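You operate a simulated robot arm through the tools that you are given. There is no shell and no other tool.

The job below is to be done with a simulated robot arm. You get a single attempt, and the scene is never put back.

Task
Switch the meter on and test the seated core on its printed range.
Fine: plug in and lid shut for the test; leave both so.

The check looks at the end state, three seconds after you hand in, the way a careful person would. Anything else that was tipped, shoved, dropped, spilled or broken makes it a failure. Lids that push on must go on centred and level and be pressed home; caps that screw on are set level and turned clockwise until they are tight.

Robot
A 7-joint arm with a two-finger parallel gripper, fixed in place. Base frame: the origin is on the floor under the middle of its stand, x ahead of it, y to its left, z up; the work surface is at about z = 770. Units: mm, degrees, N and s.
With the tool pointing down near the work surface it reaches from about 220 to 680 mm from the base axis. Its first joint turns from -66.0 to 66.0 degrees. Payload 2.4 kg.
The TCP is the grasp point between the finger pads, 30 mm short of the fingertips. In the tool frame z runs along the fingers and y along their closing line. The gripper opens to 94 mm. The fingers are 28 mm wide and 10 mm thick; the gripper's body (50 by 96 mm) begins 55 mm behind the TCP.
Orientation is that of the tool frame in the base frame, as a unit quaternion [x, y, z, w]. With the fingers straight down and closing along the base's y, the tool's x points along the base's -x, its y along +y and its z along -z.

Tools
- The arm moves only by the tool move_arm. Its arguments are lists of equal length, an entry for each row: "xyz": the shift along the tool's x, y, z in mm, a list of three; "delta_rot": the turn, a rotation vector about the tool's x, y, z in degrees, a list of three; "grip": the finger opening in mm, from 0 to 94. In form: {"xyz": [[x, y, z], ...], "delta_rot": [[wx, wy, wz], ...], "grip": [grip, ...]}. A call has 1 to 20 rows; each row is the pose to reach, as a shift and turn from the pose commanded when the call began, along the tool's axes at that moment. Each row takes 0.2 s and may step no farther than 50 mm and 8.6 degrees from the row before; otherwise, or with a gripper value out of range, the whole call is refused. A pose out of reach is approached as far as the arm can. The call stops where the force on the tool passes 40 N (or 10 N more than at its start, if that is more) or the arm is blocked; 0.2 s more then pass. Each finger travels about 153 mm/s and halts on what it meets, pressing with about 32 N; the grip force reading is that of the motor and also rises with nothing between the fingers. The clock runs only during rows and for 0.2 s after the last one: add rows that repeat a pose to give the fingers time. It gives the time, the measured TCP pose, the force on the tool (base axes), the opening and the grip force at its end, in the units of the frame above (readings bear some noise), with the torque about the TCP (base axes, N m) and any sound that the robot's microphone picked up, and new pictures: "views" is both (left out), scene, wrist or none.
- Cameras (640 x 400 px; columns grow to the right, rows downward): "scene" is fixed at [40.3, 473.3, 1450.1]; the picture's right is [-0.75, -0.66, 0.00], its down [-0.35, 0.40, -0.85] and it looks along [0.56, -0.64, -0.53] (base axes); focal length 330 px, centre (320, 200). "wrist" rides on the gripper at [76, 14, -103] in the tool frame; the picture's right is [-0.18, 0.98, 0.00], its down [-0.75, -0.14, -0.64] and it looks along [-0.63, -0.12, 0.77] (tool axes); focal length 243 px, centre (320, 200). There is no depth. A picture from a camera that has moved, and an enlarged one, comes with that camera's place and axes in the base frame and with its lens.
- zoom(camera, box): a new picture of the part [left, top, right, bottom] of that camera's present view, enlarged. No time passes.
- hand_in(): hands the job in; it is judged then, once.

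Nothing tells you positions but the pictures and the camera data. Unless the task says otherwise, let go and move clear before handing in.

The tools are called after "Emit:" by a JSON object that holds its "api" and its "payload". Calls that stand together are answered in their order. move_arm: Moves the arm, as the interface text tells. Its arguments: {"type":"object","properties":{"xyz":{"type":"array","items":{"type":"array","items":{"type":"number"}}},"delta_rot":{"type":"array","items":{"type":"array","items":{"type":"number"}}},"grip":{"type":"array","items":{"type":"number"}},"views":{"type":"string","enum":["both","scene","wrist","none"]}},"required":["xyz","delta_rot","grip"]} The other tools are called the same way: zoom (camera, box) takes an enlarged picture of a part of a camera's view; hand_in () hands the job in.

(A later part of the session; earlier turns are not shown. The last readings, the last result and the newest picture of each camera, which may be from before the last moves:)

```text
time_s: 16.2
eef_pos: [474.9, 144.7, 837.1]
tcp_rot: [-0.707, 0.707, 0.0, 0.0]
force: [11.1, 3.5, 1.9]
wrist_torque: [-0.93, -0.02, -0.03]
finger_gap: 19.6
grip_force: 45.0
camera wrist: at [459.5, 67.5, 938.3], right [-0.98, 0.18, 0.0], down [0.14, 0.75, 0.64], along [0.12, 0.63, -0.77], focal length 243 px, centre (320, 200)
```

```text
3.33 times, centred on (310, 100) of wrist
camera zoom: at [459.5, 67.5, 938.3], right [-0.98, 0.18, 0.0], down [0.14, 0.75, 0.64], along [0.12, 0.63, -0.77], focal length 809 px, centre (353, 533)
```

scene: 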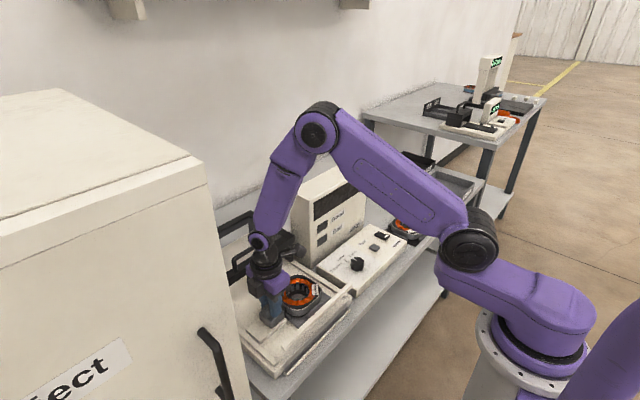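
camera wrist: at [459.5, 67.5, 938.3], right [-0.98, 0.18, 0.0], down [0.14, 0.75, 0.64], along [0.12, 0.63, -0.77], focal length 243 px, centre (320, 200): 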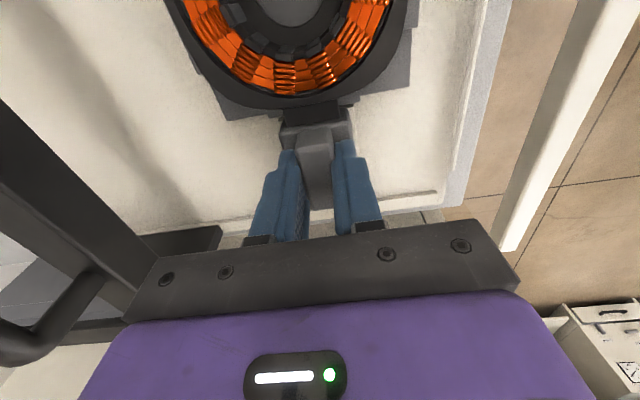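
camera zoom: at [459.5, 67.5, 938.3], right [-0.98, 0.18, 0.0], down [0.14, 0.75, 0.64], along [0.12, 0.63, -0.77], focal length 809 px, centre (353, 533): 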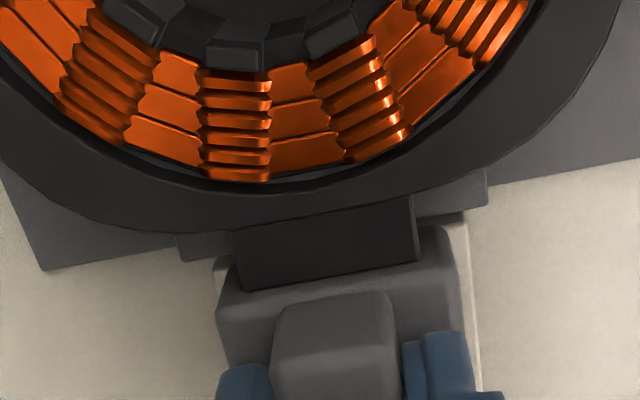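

The last 2 mm command produced only about 1.1 mm of motion, so the plug is meeting its stop. I'll press slightly more to confirm it's seated.

Emit:
{"api": "move_arm", "payload": {"xyz": [[1, 0, 0], [2, 0, 0], [2, 0, 0], [2, 0, 0]], "delta_rot": [[0, 0, 0], [0, 0, 0], [0, 0, 0], [0, 0, 0]], "grip": [10, 10, 10, 10], "views": "both"}}

Emit:
{"api": "zoom", "payload": {"camera": "wrist", "box": [220, 40, 400, 160]}}

Emit:
{"api": "zoom", "payload": {"camera": "scene", "box": [250, 270, 350, 350]}}

```text
time_s: 17.2
eef_pos: [474.2, 142.3, 835.6]
tcp_rot: [-0.707, 0.708, 0.0, 0.0]
force: [8.2, 4.0, -0.7]
wrist_torque: [1.33, -0.08, 0.17]
finger_gap: 19.9
grip_force: 44.9
camera wrist: at [459.5, 65.1, 938.3], right [-0.98, 0.18, 0.0], down [0.14, 0.75, 0.64], along [0.12, 0.63, -0.77], focal length 243 px, centre (320, 200)
```

scene: 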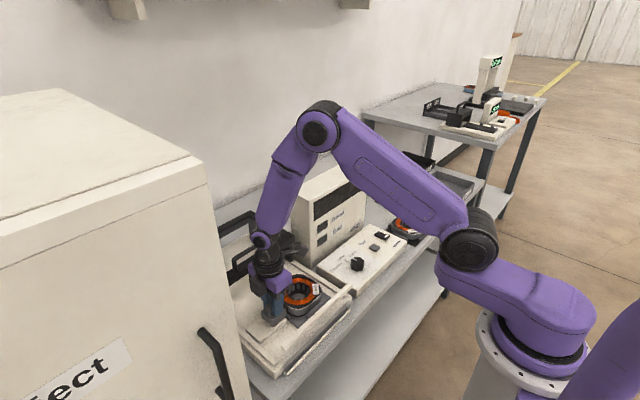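
wrist: 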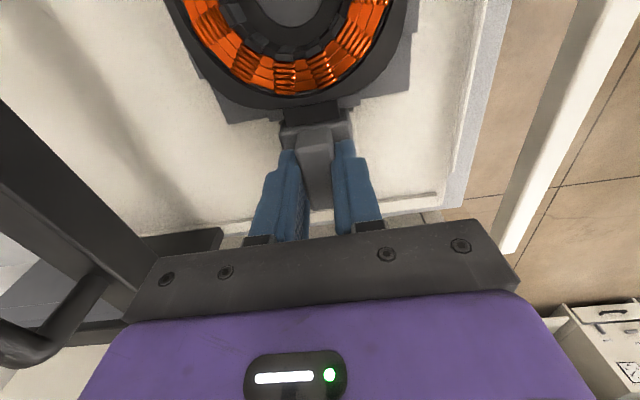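

```text
3.33 times, centred on (310, 100) of wrist
camera zoom: at [459.5, 65.1, 938.3], right [-0.98, 0.18, 0.0], down [0.14, 0.75, 0.64], along [0.12, 0.63, -0.77], focal length 809 px, centre (353, 533)
```

zoom: 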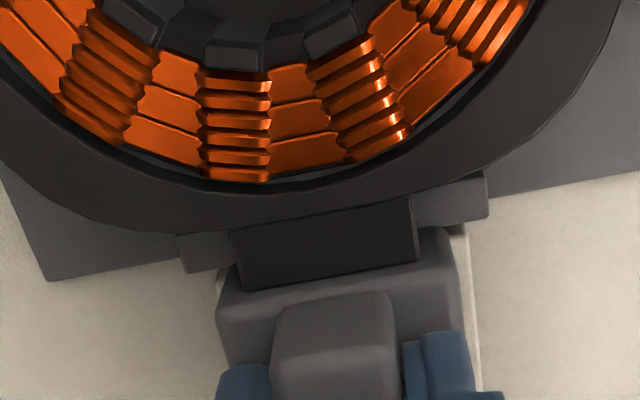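

```text
5.00 times, centred on (300, 310) of scene
camera zoom: at [40.5, 473.4, 1450.0], right [-0.75, -0.66, 0.0], down [-0.35, 0.4, -0.85], along [0.56, -0.64, -0.53], focal length 1650 px, centre (420, -350)
```

zoom: 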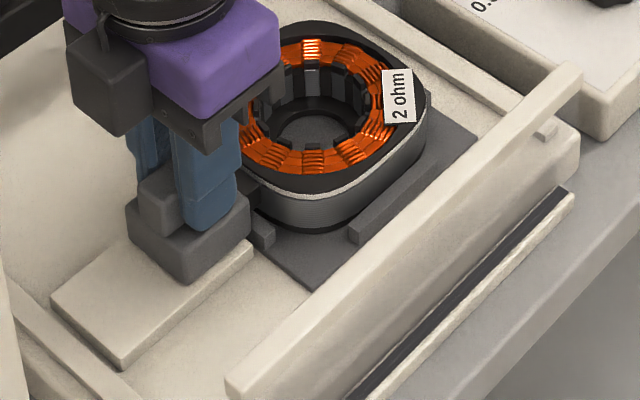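

The core seems to have moved with the plug over the last 2 mm, so the nub is touching it. I'll release now and look at the seating from above before deciding anything.

Emit:
{"api": "move_arm", "payload": {"xyz": [[0, 0, 0], [0, 0, 0], [0, 0, 0], [0, 0, -20], [0, 0, -60], [20, 0, -90], [30, 0, -90]], "delta_rot": [[0, 0, 0], [0, 0, 0], [0, 0, 0], [0, 0, 0], [0, 0, 0], [0, 0, 0], [0, 0, 0]], "grip": [30, 60, 94, 94, 94, 94, 94]}}

```text
time_s: 17.7
eef_pos: [465.5, 140.3, 836.3]
tcp_rot: [0.71, -0.704, -0.007, 0.014]
force: [-23.4, -0.5, 33.6]
wrist_torque: [0.41, -0.24, 0.32]
finger_gap: 45.6
grip_force: 0.0
stopped in row 2: the force on the tool passed its limit at 50 N (the readings are from after the stop); the commanded pose is now the measured one
camera wrist: at [452.7, 65.7, 940.0], right [-0.98, 0.18, 0.03], down [0.15, 0.76, 0.63], along [0.09, 0.62, -0.78], focal length 243 px, centre (320, 200)
```

scene: 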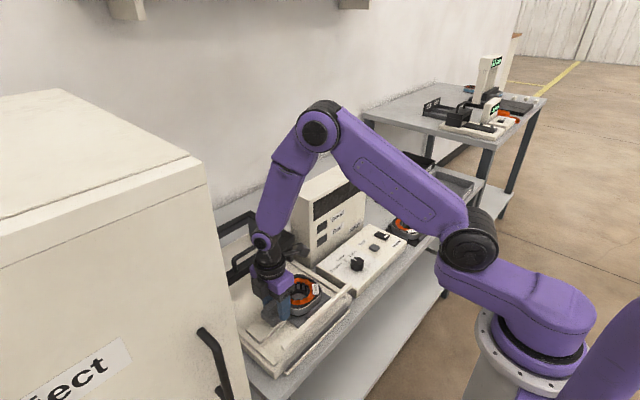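
wrist: 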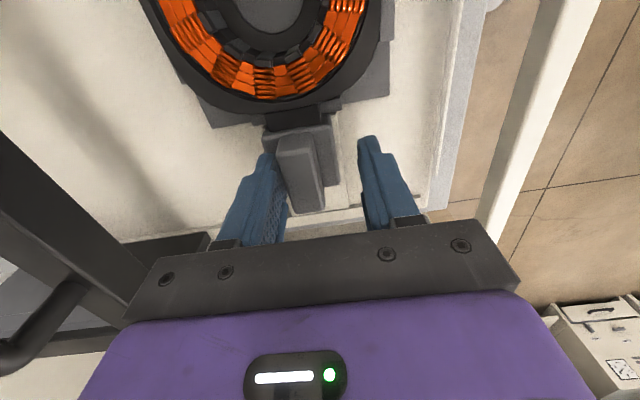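

On opening, a fingertip dragged on the plug's lower tier and the motion stopped. I'll lift straight up at the current opening to get clear, then inspect.

Emit:
{"api": "move_arm", "payload": {"xyz": [[0, 0, -4], [0, 0, -12], [0, 0, -30], [0, 0, -60], [0, 0, -100], [0, 0, -100]], "delta_rot": [[0, 0, 0], [0, 0, 0], [0, 0, 0], [0, 0, 0], [0, 0, 0], [0, 0, 0]], "grip": [46, 46, 46, 60, 94, 94]}}

```text
time_s: 19.1
eef_pos: [469.7, 142.6, 935.2]
tcp_rot: [0.708, -0.706, -0.004, 0.01]
force: [-0.2, -0.1, 0.6]
wrist_torque: [0.03, 0.02, -0.01]
finger_gap: 94.0
grip_force: 0.0
camera wrist: at [456.6, 66.0, 1039.7], right [-0.98, 0.18, 0.02], down [0.15, 0.76, 0.63], along [0.1, 0.62, -0.77], focal length 243 px, centre (320, 200)
```

scene: 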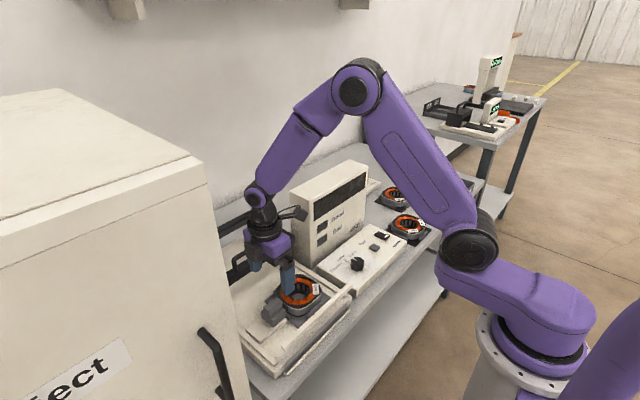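
wrist: 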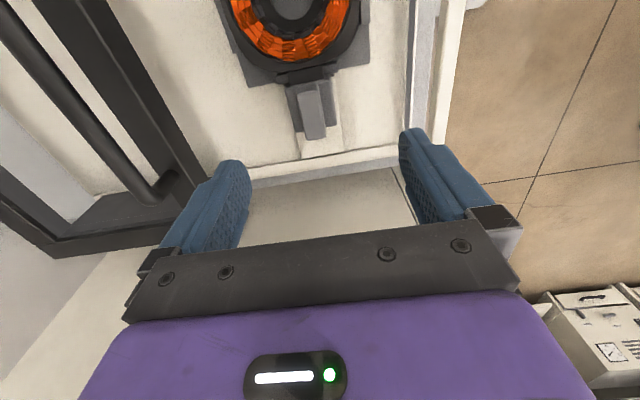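

I'm clear now. I'll straighten the small tilt and shift toward −y to view the plug and core together.

Emit:
{"api": "move_arm", "payload": {"xyz": [[25, 0, 0], [50, 0, 0], [75, 0, 0], [75, 0, 0]], "delta_rot": [[0.5, -0.2, 0.1], [1.13, -0.49, 0.16], [1.13, -0.49, 0.16], [1.13, -0.49, 0.16]], "grip": [94, 94, 94, 94]}}

Emit:
{"api": "zoom", "payload": {"camera": "wrist", "box": [200, 0, 440, 170]}}

Emit:
{"api": "zoom", "payload": {"camera": "scene", "box": [250, 270, 350, 350]}}

```text
time_s: 20.1
eef_pos: [470.1, 67.1, 937.7]
tcp_rot: [0.708, -0.706, 0.0, 0.001]
force: [-0.2, -1.0, 0.3]
wrist_torque: [0.0, 0.01, -0.01]
finger_gap: 93.9
grip_force: 0.1
camera wrist: at [455.1, -10.1, 1039.4], right [-0.98, 0.18, 0.0], down [0.14, 0.75, 0.64], along [0.12, 0.63, -0.77], focal length 243 px, centre (320, 200)
```

scene: 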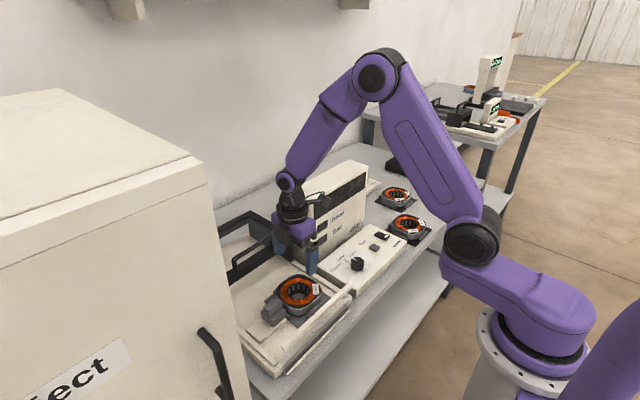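
wrist: 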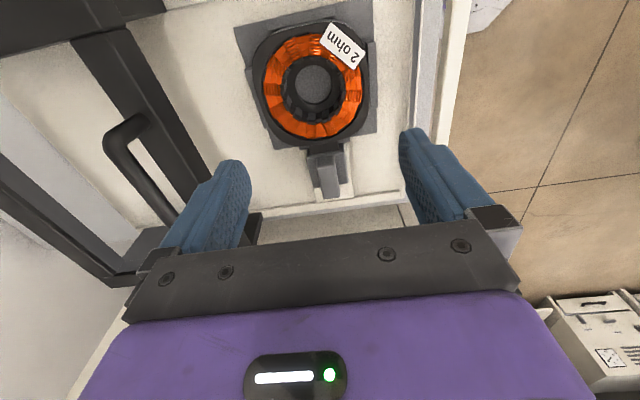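

```text
2.35 times, centred on (320, 85) of wrist
camera zoom: at [455.1, -10.1, 1039.4], right [-0.98, 0.18, 0.0], down [0.14, 0.75, 0.64], along [0.12, 0.63, -0.77], focal length 571 px, centre (320, 471)
```

zoom: 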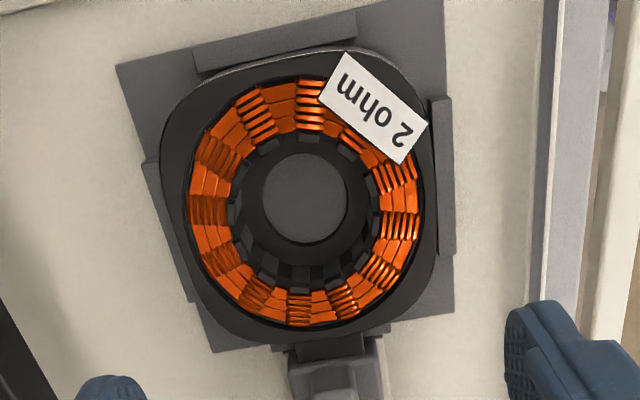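

```text
5.00 times, centred on (300, 310) of scene
camera zoom: at [40.3, 473.3, 1450.1], right [-0.75, -0.66, 0.0], down [-0.35, 0.4, -0.85], along [0.56, -0.64, -0.53], focal length 1650 px, centre (420, -350)
```

zoom: 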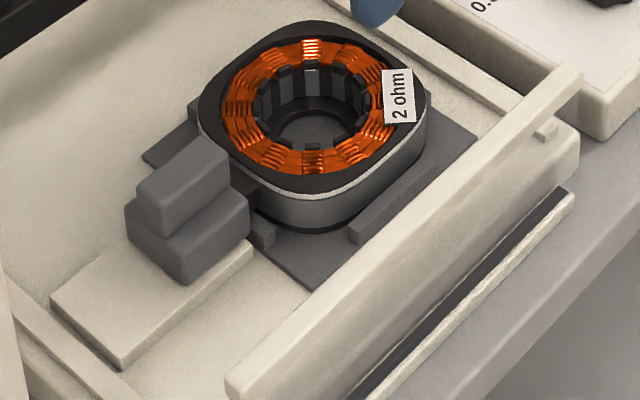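

The plug nub is against the core, and the core still sits inside its four locating bars. I'll go behind the plug's +y end with closed fingers to give it a gentle, controlled final push.

Emit:
{"api": "move_arm", "payload": {"xyz": [[-40, -2, 0], [-80, -4, 0], [-122, -5, 0], [-122, -5, 0], [-122, -5, 30], [-122, -5, 50], [-122, -5, 50]], "delta_rot": [[0, 0, 0], [0, 0, 0], [0, 0, 0], [0, 0, 0], [0, 0, 0], [0, 0, 0], [0, 0, 0]], "grip": [60, 30, 0, 0, 0, 0, 0]}}

Emit:
{"api": "zoom", "payload": {"camera": "wrist", "box": [220, 30, 420, 200]}}

Emit:
{"api": "zoom", "payload": {"camera": "scene", "box": [230, 250, 350, 350]}}

```text
time_s: 21.7
eef_pos: [476.0, 188.9, 885.3]
tcp_rot: [-0.707, 0.707, 0.0, 0.0]
force: [-0.4, 0.6, -0.5]
wrist_torque: [0.04, -0.05, 0.0]
finger_gap: 0.0
grip_force: 32.5
camera wrist: at [460.1, 112.8, 988.1], right [-0.98, 0.18, 0.0], down [0.14, 0.75, 0.64], along [0.12, 0.63, -0.77], focal length 243 px, centre (320, 200)
```

scene: 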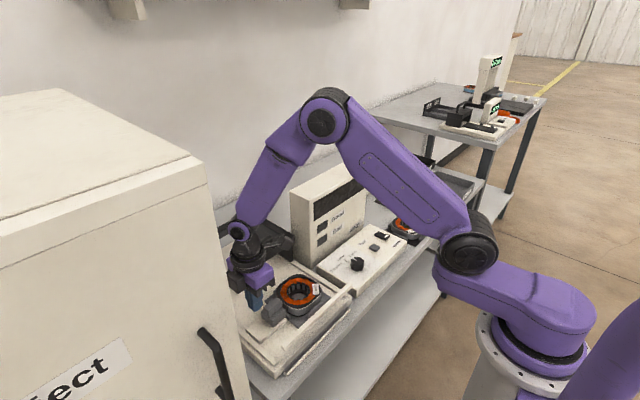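
wrist: 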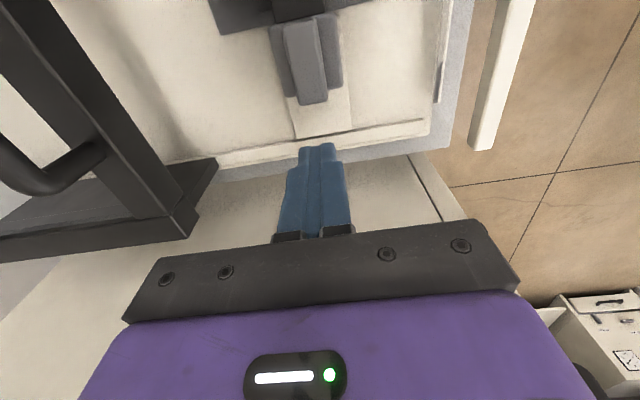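

```text
2.35 times, centred on (320, 115) of wrist
camera zoom: at [460.1, 112.8, 988.1], right [-0.98, 0.18, 0.0], down [0.14, 0.75, 0.64], along [0.12, 0.63, -0.77], focal length 571 px, centre (320, 400)
```

zoom: 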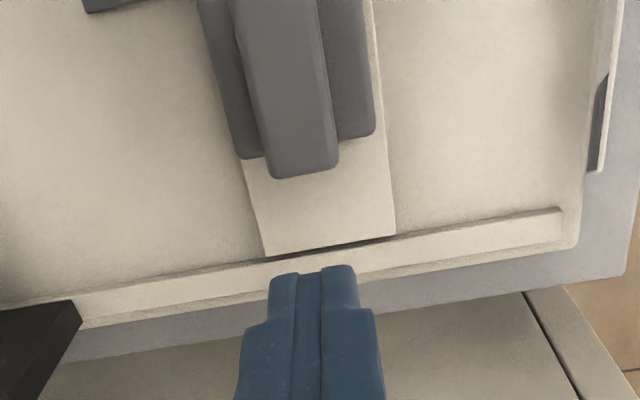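

```text
4.00 times, centred on (290, 300) of scene
camera zoom: at [40.3, 473.3, 1450.1], right [-0.75, -0.66, 0.0], down [-0.35, 0.4, -0.85], along [0.56, -0.64, -0.53], focal length 1320 px, centre (440, -200)
```

zoom: 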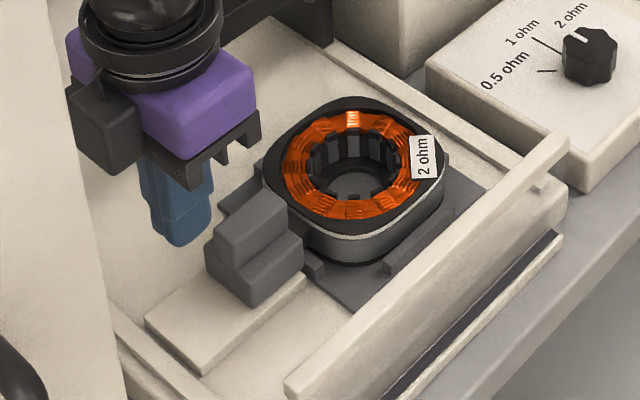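

The plug's rear end is at y≈164 and the fingers are at y≈189. I'll lower to plug height and push gently in −y until I feel resistance.

Emit:
{"api": "move_arm", "payload": {"xyz": [[0, 0, 25], [0, 0, 45], [0, 0, 54], [3, 0, 54], [6, 0, 54], [8, 0, 54], [8, 0, 54]], "delta_rot": [[0, 0, 0], [0, 0, 0], [0, 0, 0], [0, 0, 0], [0, 0, 0], [0, 0, 0], [0, 0, 0]], "grip": [0, 0, 0, 0, 0, 0, 0], "views": "wrist"}}

Emit:
{"api": "zoom", "payload": {"camera": "wrist", "box": [220, 30, 420, 200]}}

```text
time_s: 23.3
eef_pos: [475.6, 180.4, 832.5]
tcp_rot: [-0.707, 0.707, 0.0, 0.0]
force: [0.3, -0.2, -0.1]
wrist_torque: [-0.01, -0.01, 0.03]
finger_gap: 0.0
grip_force: 32.0
camera wrist: at [460.0, 104.1, 934.5], right [-0.98, 0.18, 0.0], down [0.14, 0.75, 0.64], along [0.12, 0.63, -0.77], focal length 243 px, centre (320, 200)
```

wrist: 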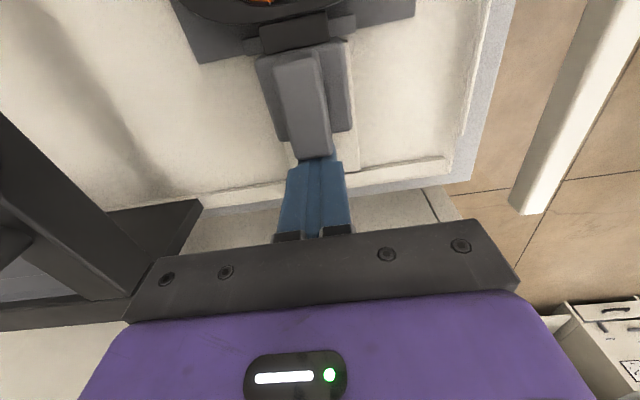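

```text
2.35 times, centred on (320, 115) of wrist
camera zoom: at [460.0, 104.1, 934.5], right [-0.98, 0.18, 0.0], down [0.14, 0.75, 0.64], along [0.12, 0.63, -0.77], focal length 571 px, centre (320, 400)
```

zoom: 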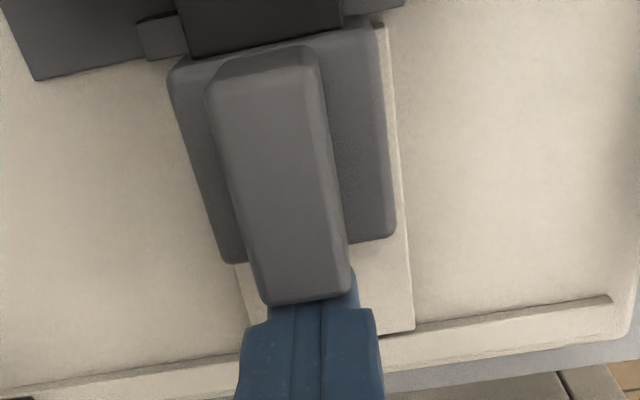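

The fingers are about to touch the ridge end. I'll push in small 1 mm steps.

Emit:
{"api": "move_arm", "payload": {"xyz": [[1, 0, 0], [2, 0, 0], [3, 0, 0], [3, 0, 0]], "delta_rot": [[0, 0, 0], [0, 0, 0], [0, 0, 0], [0, 0, 0]], "grip": [0, 0, 0, 0], "views": "none"}}

Emit:
{"api": "move_arm", "payload": {"xyz": [[1, 0, 0], [2, 0, 0], [2, 0, 0]], "delta_rot": [[0, 0, 0], [0, 0, 0], [0, 0, 0]], "grip": [0, 0, 0], "views": "wrist"}}

Emit:
{"api": "zoom", "payload": {"camera": "wrist", "box": [220, 0, 420, 170]}}

```text
time_s: 24.3
eef_pos: [474.4, 179.3, 831.7]
tcp_rot: [0.708, -0.707, -0.001, -0.001]
force: [-0.7, 5.2, -0.7]
wrist_torque: [0.05, 0.0, -0.03]
finger_gap: 0.0
grip_force: 32.2
```

```text
time_s: 25.1
eef_pos: [475.2, 179.4, 833.1]
tcp_rot: [0.709, -0.706, 0.0, -0.002]
force: [-0.2, 22.2, -4.2]
wrist_torque: [0.16, 0.09, -0.1]
finger_gap: 0.2
grip_force: 31.6
camera wrist: at [460.0, 102.0, 934.6], right [-0.98, 0.18, 0.0], down [0.14, 0.75, 0.64], along [0.12, 0.63, -0.77], focal length 243 px, centre (320, 200)
```

wrist: 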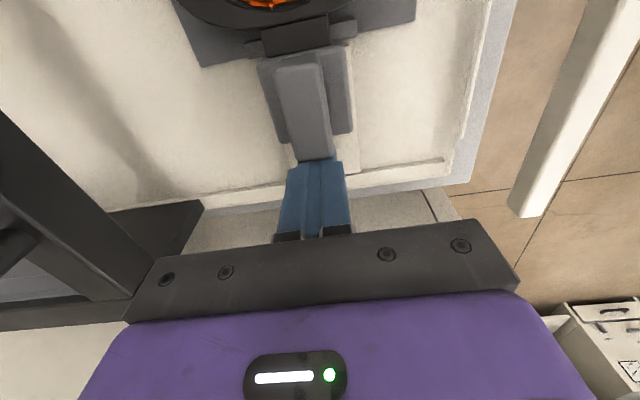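

```text
2.35 times, centred on (320, 85) of wrist
camera zoom: at [460.0, 102.0, 934.6], right [-0.98, 0.18, 0.0], down [0.14, 0.75, 0.64], along [0.12, 0.63, -0.77], focal length 571 px, centre (320, 471)
```

zoom: 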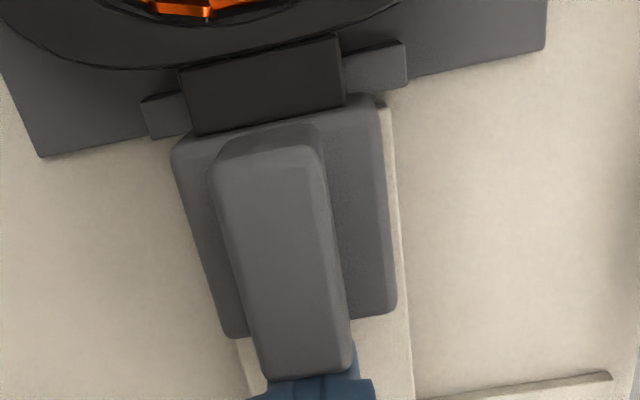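

Force rose to 22 N with no motion, so the plug is home against a hard stop. I'll back off, rise, and move over to look at the lid handle.

Emit:
{"api": "move_arm", "payload": {"xyz": [[-5, 0, 0], [-8, 0, 0], [-8, 0, -40], [-8, 0, -85], [-8, 0, -130], [-8, 0, -150], [-8, 0, -150]], "delta_rot": [[0, 0, 0], [0, 0, 0], [0, 0, 0], [0, 0, 0], [0, 0, 0], [0, 0, 0], [0, 0, 0]], "grip": [0, 0, 0, 0, 0, 0, 0]}}

```text
time_s: 26.7
eef_pos: [474.9, 184.2, 983.5]
tcp_rot: [-0.707, 0.707, 0.0, 0.0]
force: [-0.4, 0.1, 0.1]
wrist_torque: [-0.01, -0.02, 0.01]
finger_gap: 0.0
grip_force: 32.2
camera wrist: at [459.5, 107.8, 1085.7], right [-0.98, 0.18, 0.0], down [0.14, 0.75, 0.64], along [0.12, 0.63, -0.77], focal length 243 px, centre (320, 200)
```

scene: 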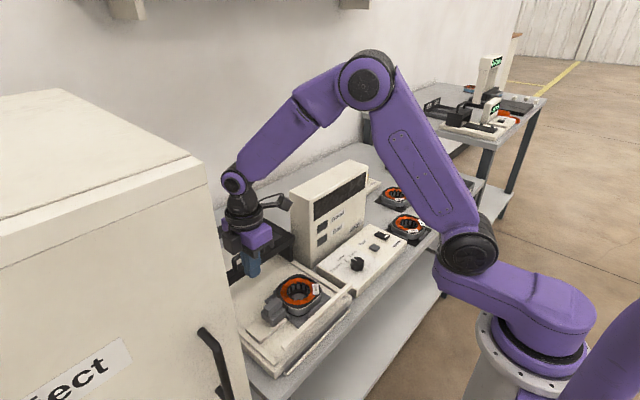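
wrist: 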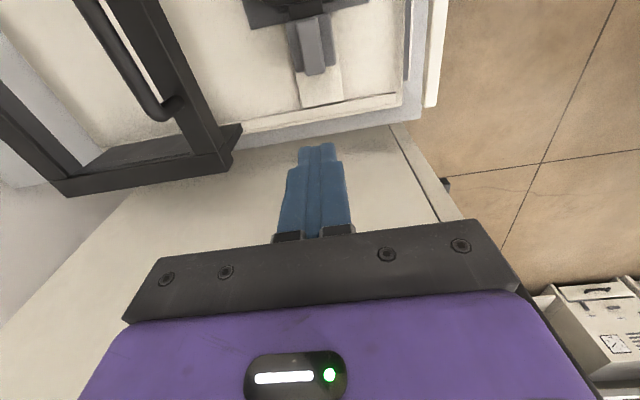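

Next I'll hover near the lid handle with the fingers open along x to measure it precisely.

Emit:
{"api": "move_arm", "payload": {"xyz": [[21, -22, -6], [42, -45, -12], [63, -68, -16], [84, -90, -16], [84, -90, -16]], "delta_rot": [[0, 0, 0], [0, 0, 0], [0, 0, 0], [0, 0, 0], [0, 0, 0]], "grip": [20, 50, 80, 94, 94]}}

Emit:
{"api": "zoom", "payload": {"camera": "wrist", "box": [200, 30, 440, 200]}}

Emit:
{"api": "zoom", "payload": {"camera": "scene", "box": [200, 180, 340, 300]}}

```text
time_s: 27.9
eef_pos: [565.8, 99.5, 998.5]
tcp_rot: [-0.707, 0.707, 0.0, -0.001]
force: [-0.2, -0.1, 0.7]
wrist_torque: [-0.03, -0.02, 0.0]
finger_gap: 94.2
grip_force: 0.1
camera wrist: at [550.5, 22.6, 1101.3], right [-0.98, 0.18, 0.0], down [0.14, 0.75, 0.64], along [0.12, 0.63, -0.77], focal length 243 px, centre (320, 200)
```

scene: 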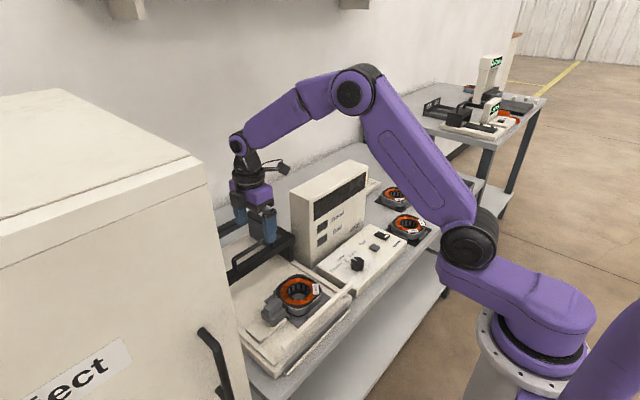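
wrist: 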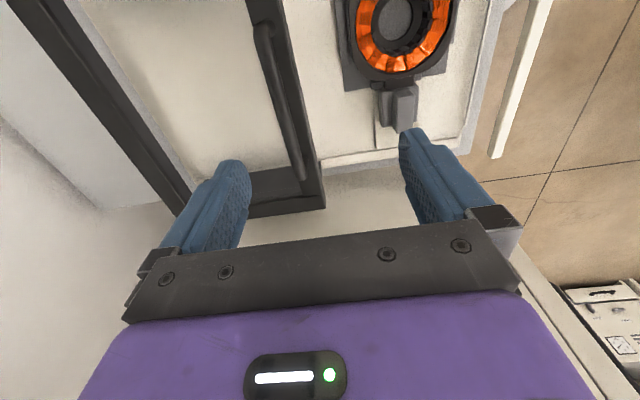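

```text
2.35 times, centred on (320, 115) of wrist
camera zoom: at [550.5, 22.6, 1101.3], right [-0.98, 0.18, 0.0], down [0.14, 0.75, 0.64], along [0.12, 0.63, -0.77], focal length 571 px, centre (320, 400)
```

zoom: 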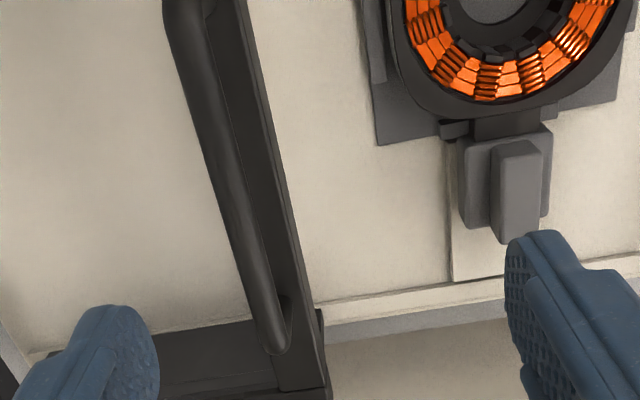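

```text
3.33 times, centred on (270, 240) of scene
camera zoom: at [40.3, 473.3, 1450.1], right [-0.75, -0.66, 0.0], down [-0.35, 0.4, -0.85], along [0.56, -0.64, -0.53], focal length 1100 px, centre (487, 67)
```

zoom: 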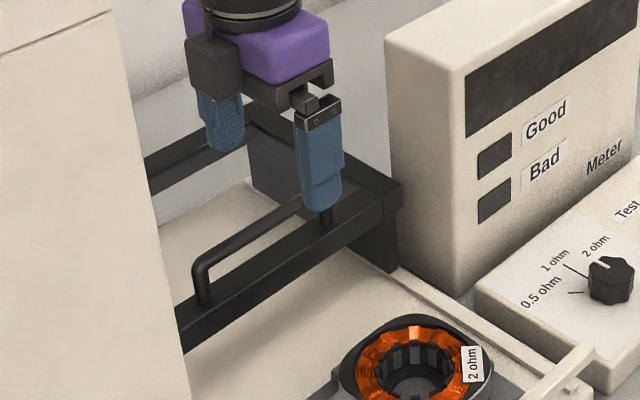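

The handle bar is at about x=600, z≈890 and runs y≈27–159. I'll move above its middle and descend partway to check alignment.

Emit:
{"api": "move_arm", "payload": {"xyz": [[2, -16, 0], [4.5, -33, 10], [4.5, -33, 35], [4.5, -33, 58], [4.5, -33, 68], [4.5, -33, 68]], "delta_rot": [[0, 0, 0], [0, 0, 0], [0, 0, 0], [0, 0, 0], [0, 0, 0], [0, 0, 0]], "grip": [94, 94, 94, 94, 94, 94]}}

Emit:
{"api": "zoom", "payload": {"camera": "wrist", "box": [200, 30, 440, 240]}}

Emit:
{"api": "zoom", "payload": {"camera": "scene", "box": [200, 180, 340, 300]}}

```text
time_s: 29.3
eef_pos: [598.6, 96.0, 930.2]
tcp_rot: [0.707, -0.707, 0.0, -0.001]
force: [1.0, -0.1, -0.5]
wrist_torque: [-0.02, -0.02, -0.04]
finger_gap: 93.9
grip_force: 0.2
camera wrist: at [583.4, 18.8, 1032.5], right [-0.98, 0.18, 0.0], down [0.14, 0.75, 0.64], along [0.12, 0.63, -0.77], focal length 243 px, centre (320, 200)
```

scene: 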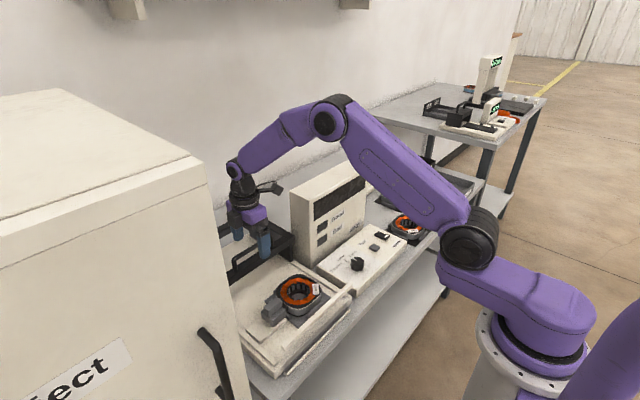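
wrist: 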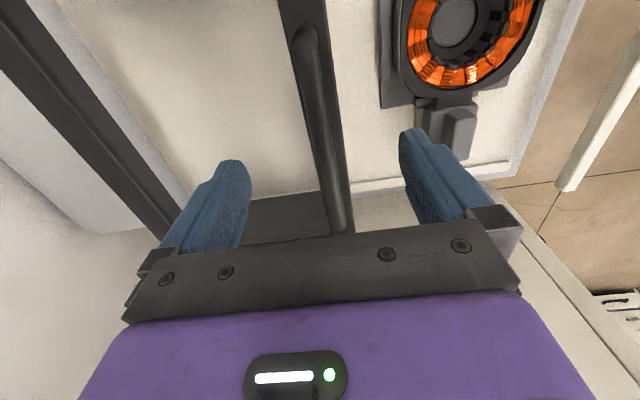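

```text
1.90 times, centred on (320, 135) of wrist
camera zoom: at [583.4, 18.8, 1032.5], right [-0.98, 0.18, 0.0], down [0.14, 0.75, 0.64], along [0.12, 0.63, -0.77], focal length 462 px, centre (320, 324)
```

zoom: 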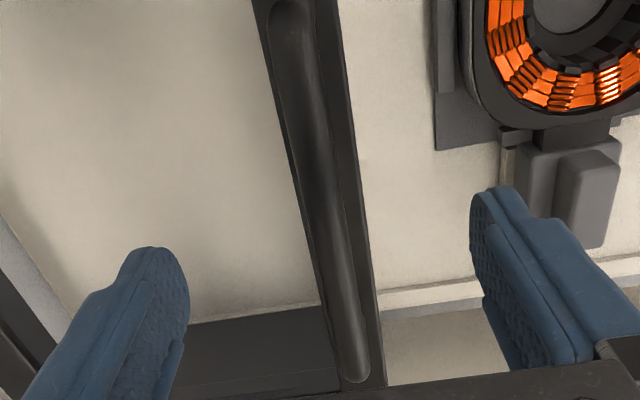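

```text
3.33 times, centred on (270, 240) of scene
camera zoom: at [40.3, 473.3, 1450.1], right [-0.75, -0.66, 0.0], down [-0.35, 0.4, -0.85], along [0.56, -0.64, -0.53], focal length 1100 px, centre (487, 67)
```

zoom: 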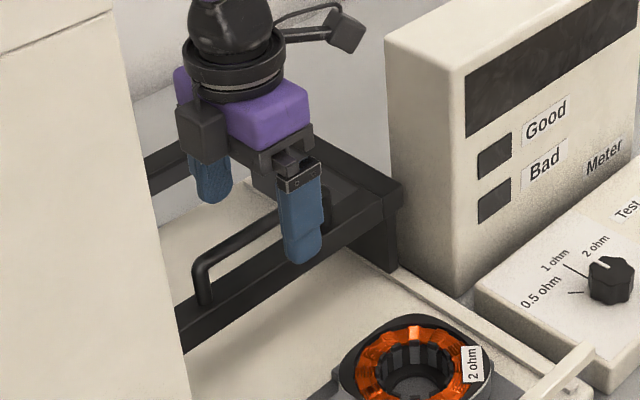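

The handle's axis is at about x=592. I'll shift 6 mm in −x, go down to z≈905 and close on the bar.

Emit:
{"api": "move_arm", "payload": {"xyz": [[0, 6, 0], [0, 6, 12], [0, 6, 24], [0, 6, 24], [0, 6, 24], [0, 6, 24], [0, 6, 24], [0, 6, 24]], "delta_rot": [[0, 0, 0], [0, 0, 0], [0, 0, 0], [0, 0, 0], [0, 0, 0], [0, 0, 0], [0, 0, 0], [0, 0, 0]], "grip": [94, 94, 94, 70, 45, 20, 6, 6]}}

Emit:
{"api": "zoom", "payload": {"camera": "wrist", "box": [200, 30, 440, 240]}}

Emit:
{"api": "zoom", "payload": {"camera": "scene", "box": [200, 180, 340, 300]}}

```text
time_s: 31.1
eef_pos: [593.1, 95.1, 906.2]
tcp_rot: [-0.707, 0.707, 0.0, 0.0]
force: [-3.0, -0.8, 4.5]
wrist_torque: [0.57, 0.06, -0.08]
finger_gap: 16.3
grip_force: 44.9
camera wrist: at [576.9, 18.5, 1008.7], right [-0.98, 0.18, 0.0], down [0.14, 0.75, 0.64], along [0.12, 0.63, -0.77], focal length 243 px, centre (320, 200)
```

scene: 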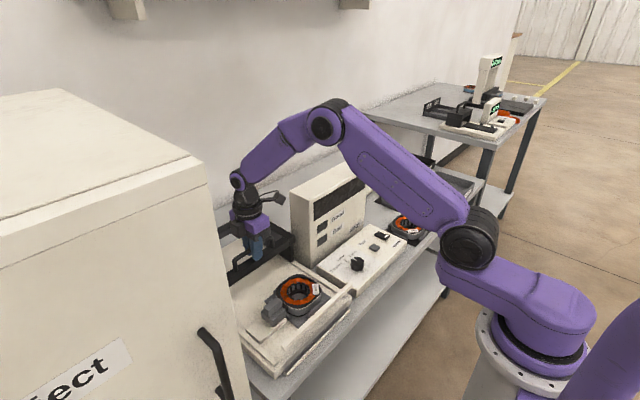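
wrist: 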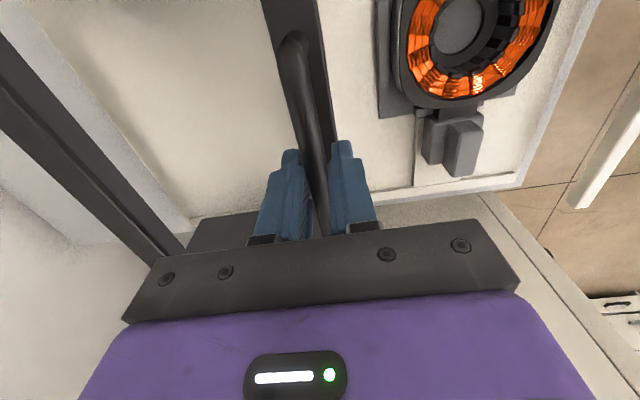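

```text
1.90 times, centred on (320, 135) of wrist
camera zoom: at [576.9, 18.5, 1008.7], right [-0.98, 0.18, 0.0], down [0.14, 0.75, 0.64], along [0.12, 0.63, -0.77], focal length 462 px, centre (320, 324)
```

zoom: 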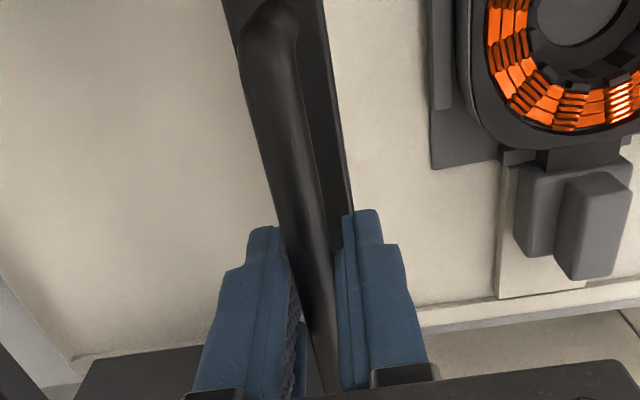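

```text
3.33 times, centred on (270, 240) of scene
camera zoom: at [40.2, 473.3, 1450.1], right [-0.75, -0.66, 0.0], down [-0.35, 0.4, -0.85], along [0.56, -0.64, -0.53], focal length 1100 px, centre (487, 67)
```

zoom: 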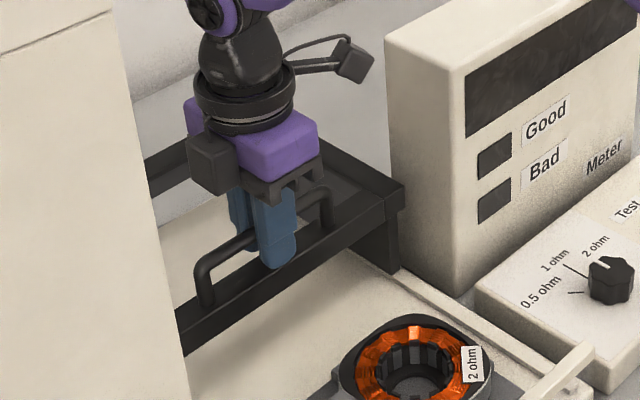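

The handle is gripped (16 mm). I'll do a short test pull toward −x to check that the lid slides.

Emit:
{"api": "move_arm", "payload": {"xyz": [[0, 4, 0], [0, 8, 0], [0, 12, 0], [0, 16, 0], [0, 20, 0], [0, 20, 0]], "delta_rot": [[0, 0, 0], [0, 0, 0], [0, 0, 0], [0, 0, 0], [0, 0, 0], [0, 0, 0]], "grip": [6, 6, 6, 6, 6, 6]}}

Emit:
{"api": "zoom", "payload": {"camera": "scene", "box": [200, 180, 340, 300]}}

```text
time_s: 32.5
eef_pos: [572.8, 95.3, 907.2]
tcp_rot: [0.708, -0.707, -0.001, 0.001]
force: [1.1, -1.3, 2.9]
wrist_torque: [0.41, -0.03, -0.07]
finger_gap: 16.2
grip_force: 45.1
camera wrist: at [557.0, 18.6, 1008.7], right [-0.98, 0.18, 0.0], down [0.14, 0.75, 0.64], along [0.12, 0.63, -0.77], focal length 243 px, centre (320, 200)
```

scene: 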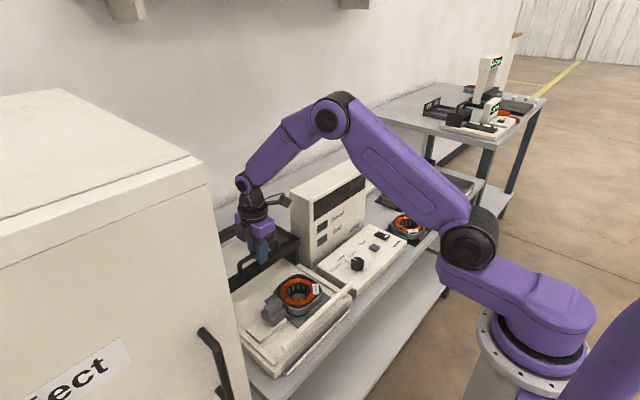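
wrist: 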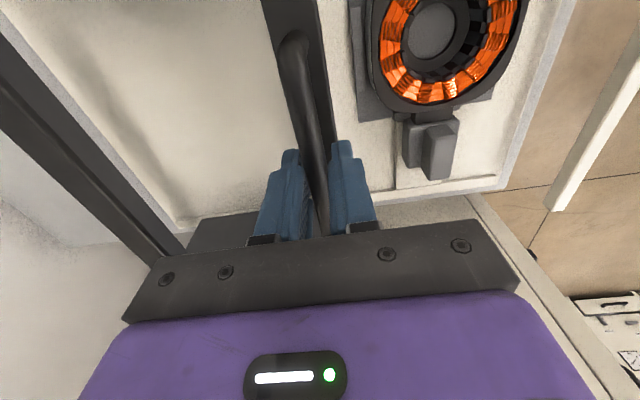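

```text
3.33 times, centred on (270, 240) of scene
camera zoom: at [40.2, 473.3, 1450.1], right [-0.75, -0.66, 0.0], down [-0.35, 0.4, -0.85], along [0.56, -0.64, -0.53], focal length 1100 px, centre (487, 67)
```

zoom: 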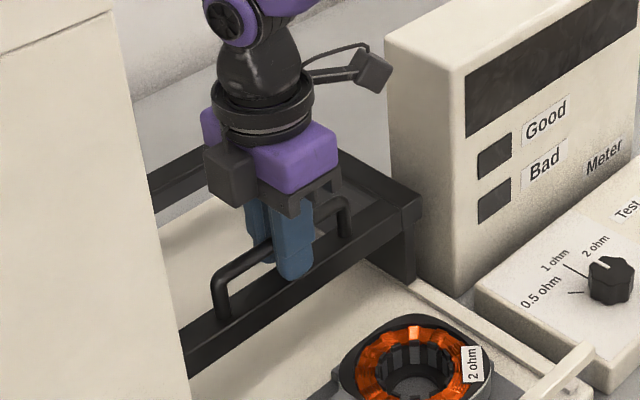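

The lid slides freely. I'll keep pulling it closed at moderate speed.

Emit:
{"api": "move_arm", "payload": {"xyz": [[0, 10, 0], [0, 20, 0], [0, 30, 0], [0, 40, 0], [0, 50, 0], [0, 60, 0], [0, 70, 0], [0, 80, 0], [0, 90, 0], [0, 100, 0], [0, 110, 0], [0, 120, 0], [0, 120, 0]], "delta_rot": [[0, 0, 0], [0, 0, 0], [0, 0, 0], [0, 0, 0], [0, 0, 0], [0, 0, 0], [0, 0, 0], [0, 0, 0], [0, 0, 0], [0, 0, 0], [0, 0, 0], [0, 0, 0], [0, 0, 0]], "grip": [6, 6, 6, 6, 6, 6, 6, 6, 6, 6, 6, 6, 6]}}

Emit:
{"api": "zoom", "payload": {"camera": "scene", "box": [210, 210, 370, 350]}}

```text
time_s: 35.3
eef_pos: [452.6, 94.6, 908.5]
tcp_rot: [0.707, -0.707, -0.001, -0.001]
force: [-0.9, 3.1, 25.5]
wrist_torque: [0.34, 0.01, -0.16]
finger_gap: 16.0
grip_force: 44.9
camera wrist: at [437.5, 18.5, 1008.7], right [-0.98, 0.18, 0.0], down [0.14, 0.75, 0.64], along [0.12, 0.63, -0.77], focal length 243 px, centre (320, 200)
```

scene: 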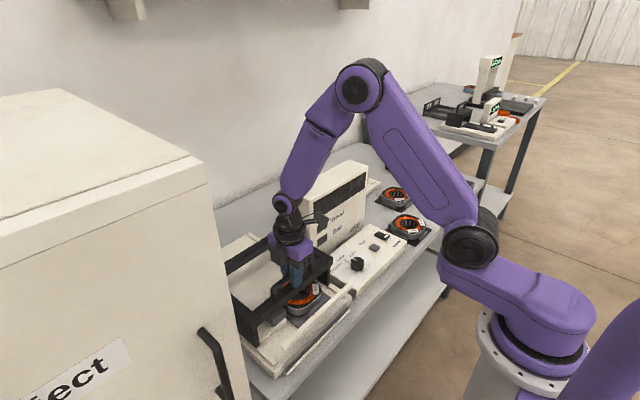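
wrist: 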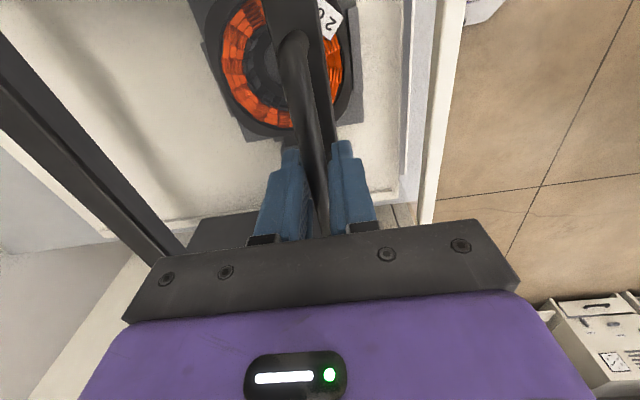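

```text
2.86 times, centred on (290, 280) of scene
camera zoom: at [39.9, 473.3, 1450.1], right [-0.75, -0.66, 0.0], down [-0.35, 0.4, -0.85], along [0.56, -0.64, -0.53], focal length 943 px, centre (406, -29)
```

zoom: 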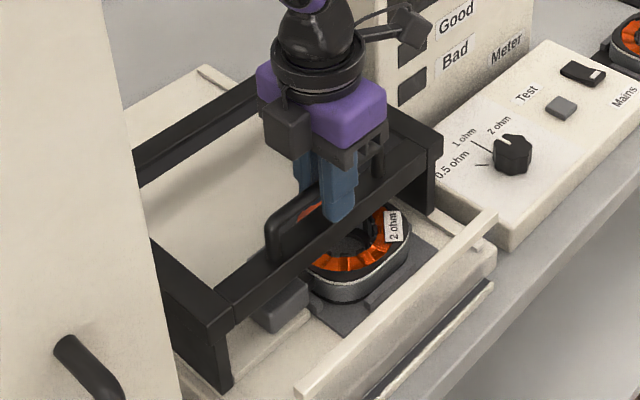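

The lid is now over the core, with some vertical load building up. I'll ease it with a 1.5 mm upward correction and continue pulling toward the stop.

Emit:
{"api": "move_arm", "payload": {"xyz": [[0, 2, -1], [0, 8, -1.5], [0, 14, -1.5], [0, 20, -1.5], [0, 26, -1.5], [0, 32, -1.5], [0, 38, -1.5], [0, 38, -1.5]], "delta_rot": [[0, 0, 0], [0, 0, 0], [0, 0, 0], [0, 0, 0], [0, 0, 0], [0, 0, 0], [0, 0, 0], [0, 0, 0]], "grip": [6, 6, 6, 6, 6, 6, 6, 6]}}

Emit:
{"api": "zoom", "payload": {"camera": "scene", "box": [210, 210, 370, 350]}}

```text
time_s: 37.3
eef_pos: [416.2, 94.4, 909.8]
tcp_rot: [0.708, -0.706, 0.002, -0.002]
force: [-1.1, -3.0, 18.6]
wrist_torque: [-0.16, 0.01, -0.03]
finger_gap: 14.0
grip_force: 45.1
stopped in row 8: the force on the tool passed its limit at 41 N (the readings are from after the stop); the commanded pose is now the measured one
camera wrist: at [400.2, 17.9, 1012.0], right [-0.98, 0.18, -0.01], down [0.14, 0.75, 0.64], along [0.12, 0.63, -0.76], focal length 243 px, centre (320, 200)
```

scene: 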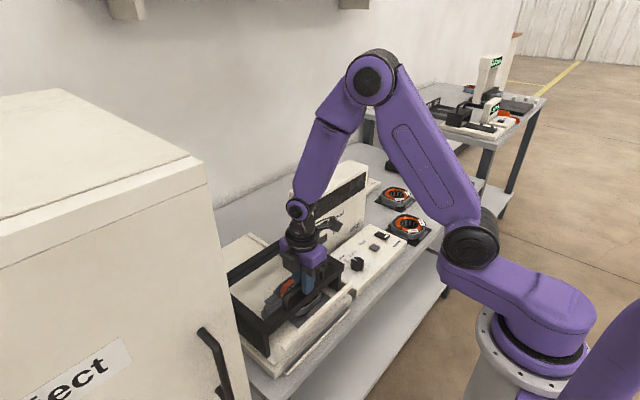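
wrist: 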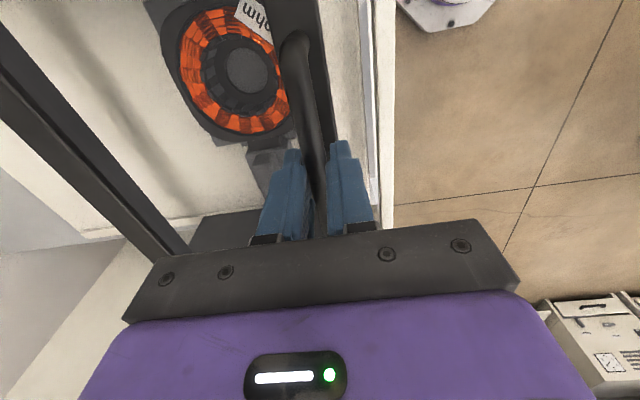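

```text
2.86 times, centred on (290, 280) of scene
camera zoom: at [40.0, 473.2, 1450.1], right [-0.75, -0.66, 0.0], down [-0.35, 0.4, -0.85], along [0.56, -0.64, -0.53], focal length 943 px, centre (406, -29)
```

zoom: 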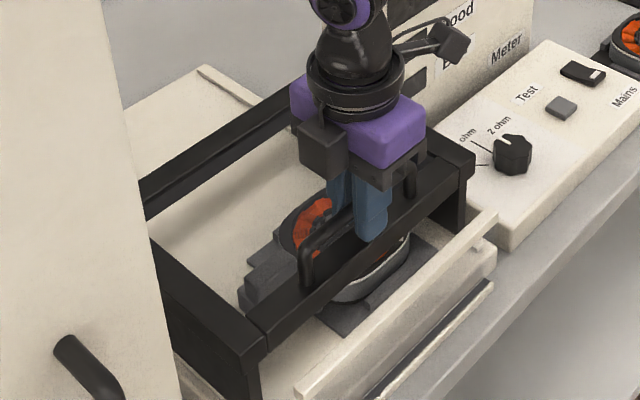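

The tool is squeezing up along the round bar, so I'll stop clamping. I'll open slightly so the +x finger just hooks the bar, lower a little, and keep pulling.

Emit:
{"api": "move_arm", "payload": {"xyz": [[0, 0, 0], [0, 0, 0], [0, 0, 4], [0, 0, 8], [0, 0, 10], [0, 0, 10]], "delta_rot": [[0, 0, 0], [0, 0, 0], [-0.3, 0, 0.1], [-0.3, 0, 0.1], [-0.3, 0, 0.1], [-0.3, 0, 0.1]], "grip": [20, 26, 26, 26, 26, 26]}}

Emit:
{"api": "zoom", "payload": {"camera": "wrist", "box": [200, 60, 440, 260]}}

Emit:
{"api": "zoom", "payload": {"camera": "scene", "box": [220, 230, 370, 360]}}

```text
time_s: 38.7
eef_pos: [416.4, 95.1, 899.6]
tcp_rot: [-0.707, 0.708, 0.002, 0.0]
force: [-0.5, 0.2, 0.6]
wrist_torque: [0.01, 0.02, 0.02]
finger_gap: 26.0
grip_force: 0.0
camera wrist: at [400.7, 18.2, 1001.0], right [-0.98, 0.19, 0.0], down [0.14, 0.75, 0.64], along [0.12, 0.63, -0.77], focal length 243 px, centre (320, 200)
```

scene: 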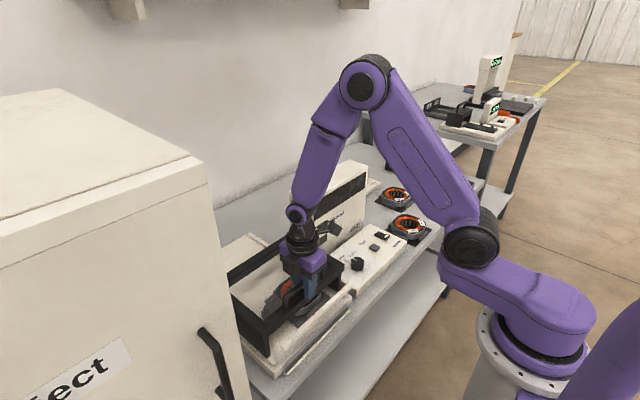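
wrist: 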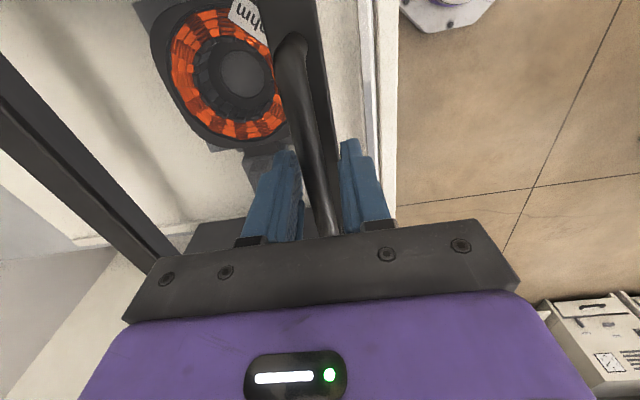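

```text
2.00 times, centred on (320, 160) of wrist
camera zoom: at [400.7, 18.2, 1001.0], right [-0.98, 0.19, 0.0], down [0.14, 0.75, 0.64], along [0.12, 0.63, -0.77], focal length 485 px, centre (320, 280)
```

zoom: 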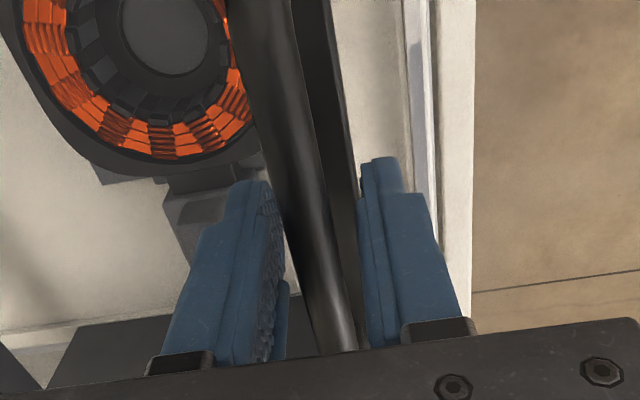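

```text
3.08 times, centred on (295, 295) of scene
camera zoom: at [40.3, 473.3, 1450.1], right [-0.75, -0.66, 0.0], down [-0.35, 0.4, -0.85], along [0.56, -0.64, -0.53], focal length 1016 px, centre (397, -92)
```

zoom: 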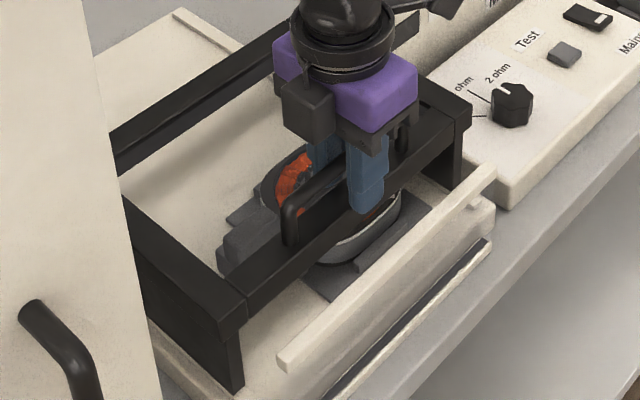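

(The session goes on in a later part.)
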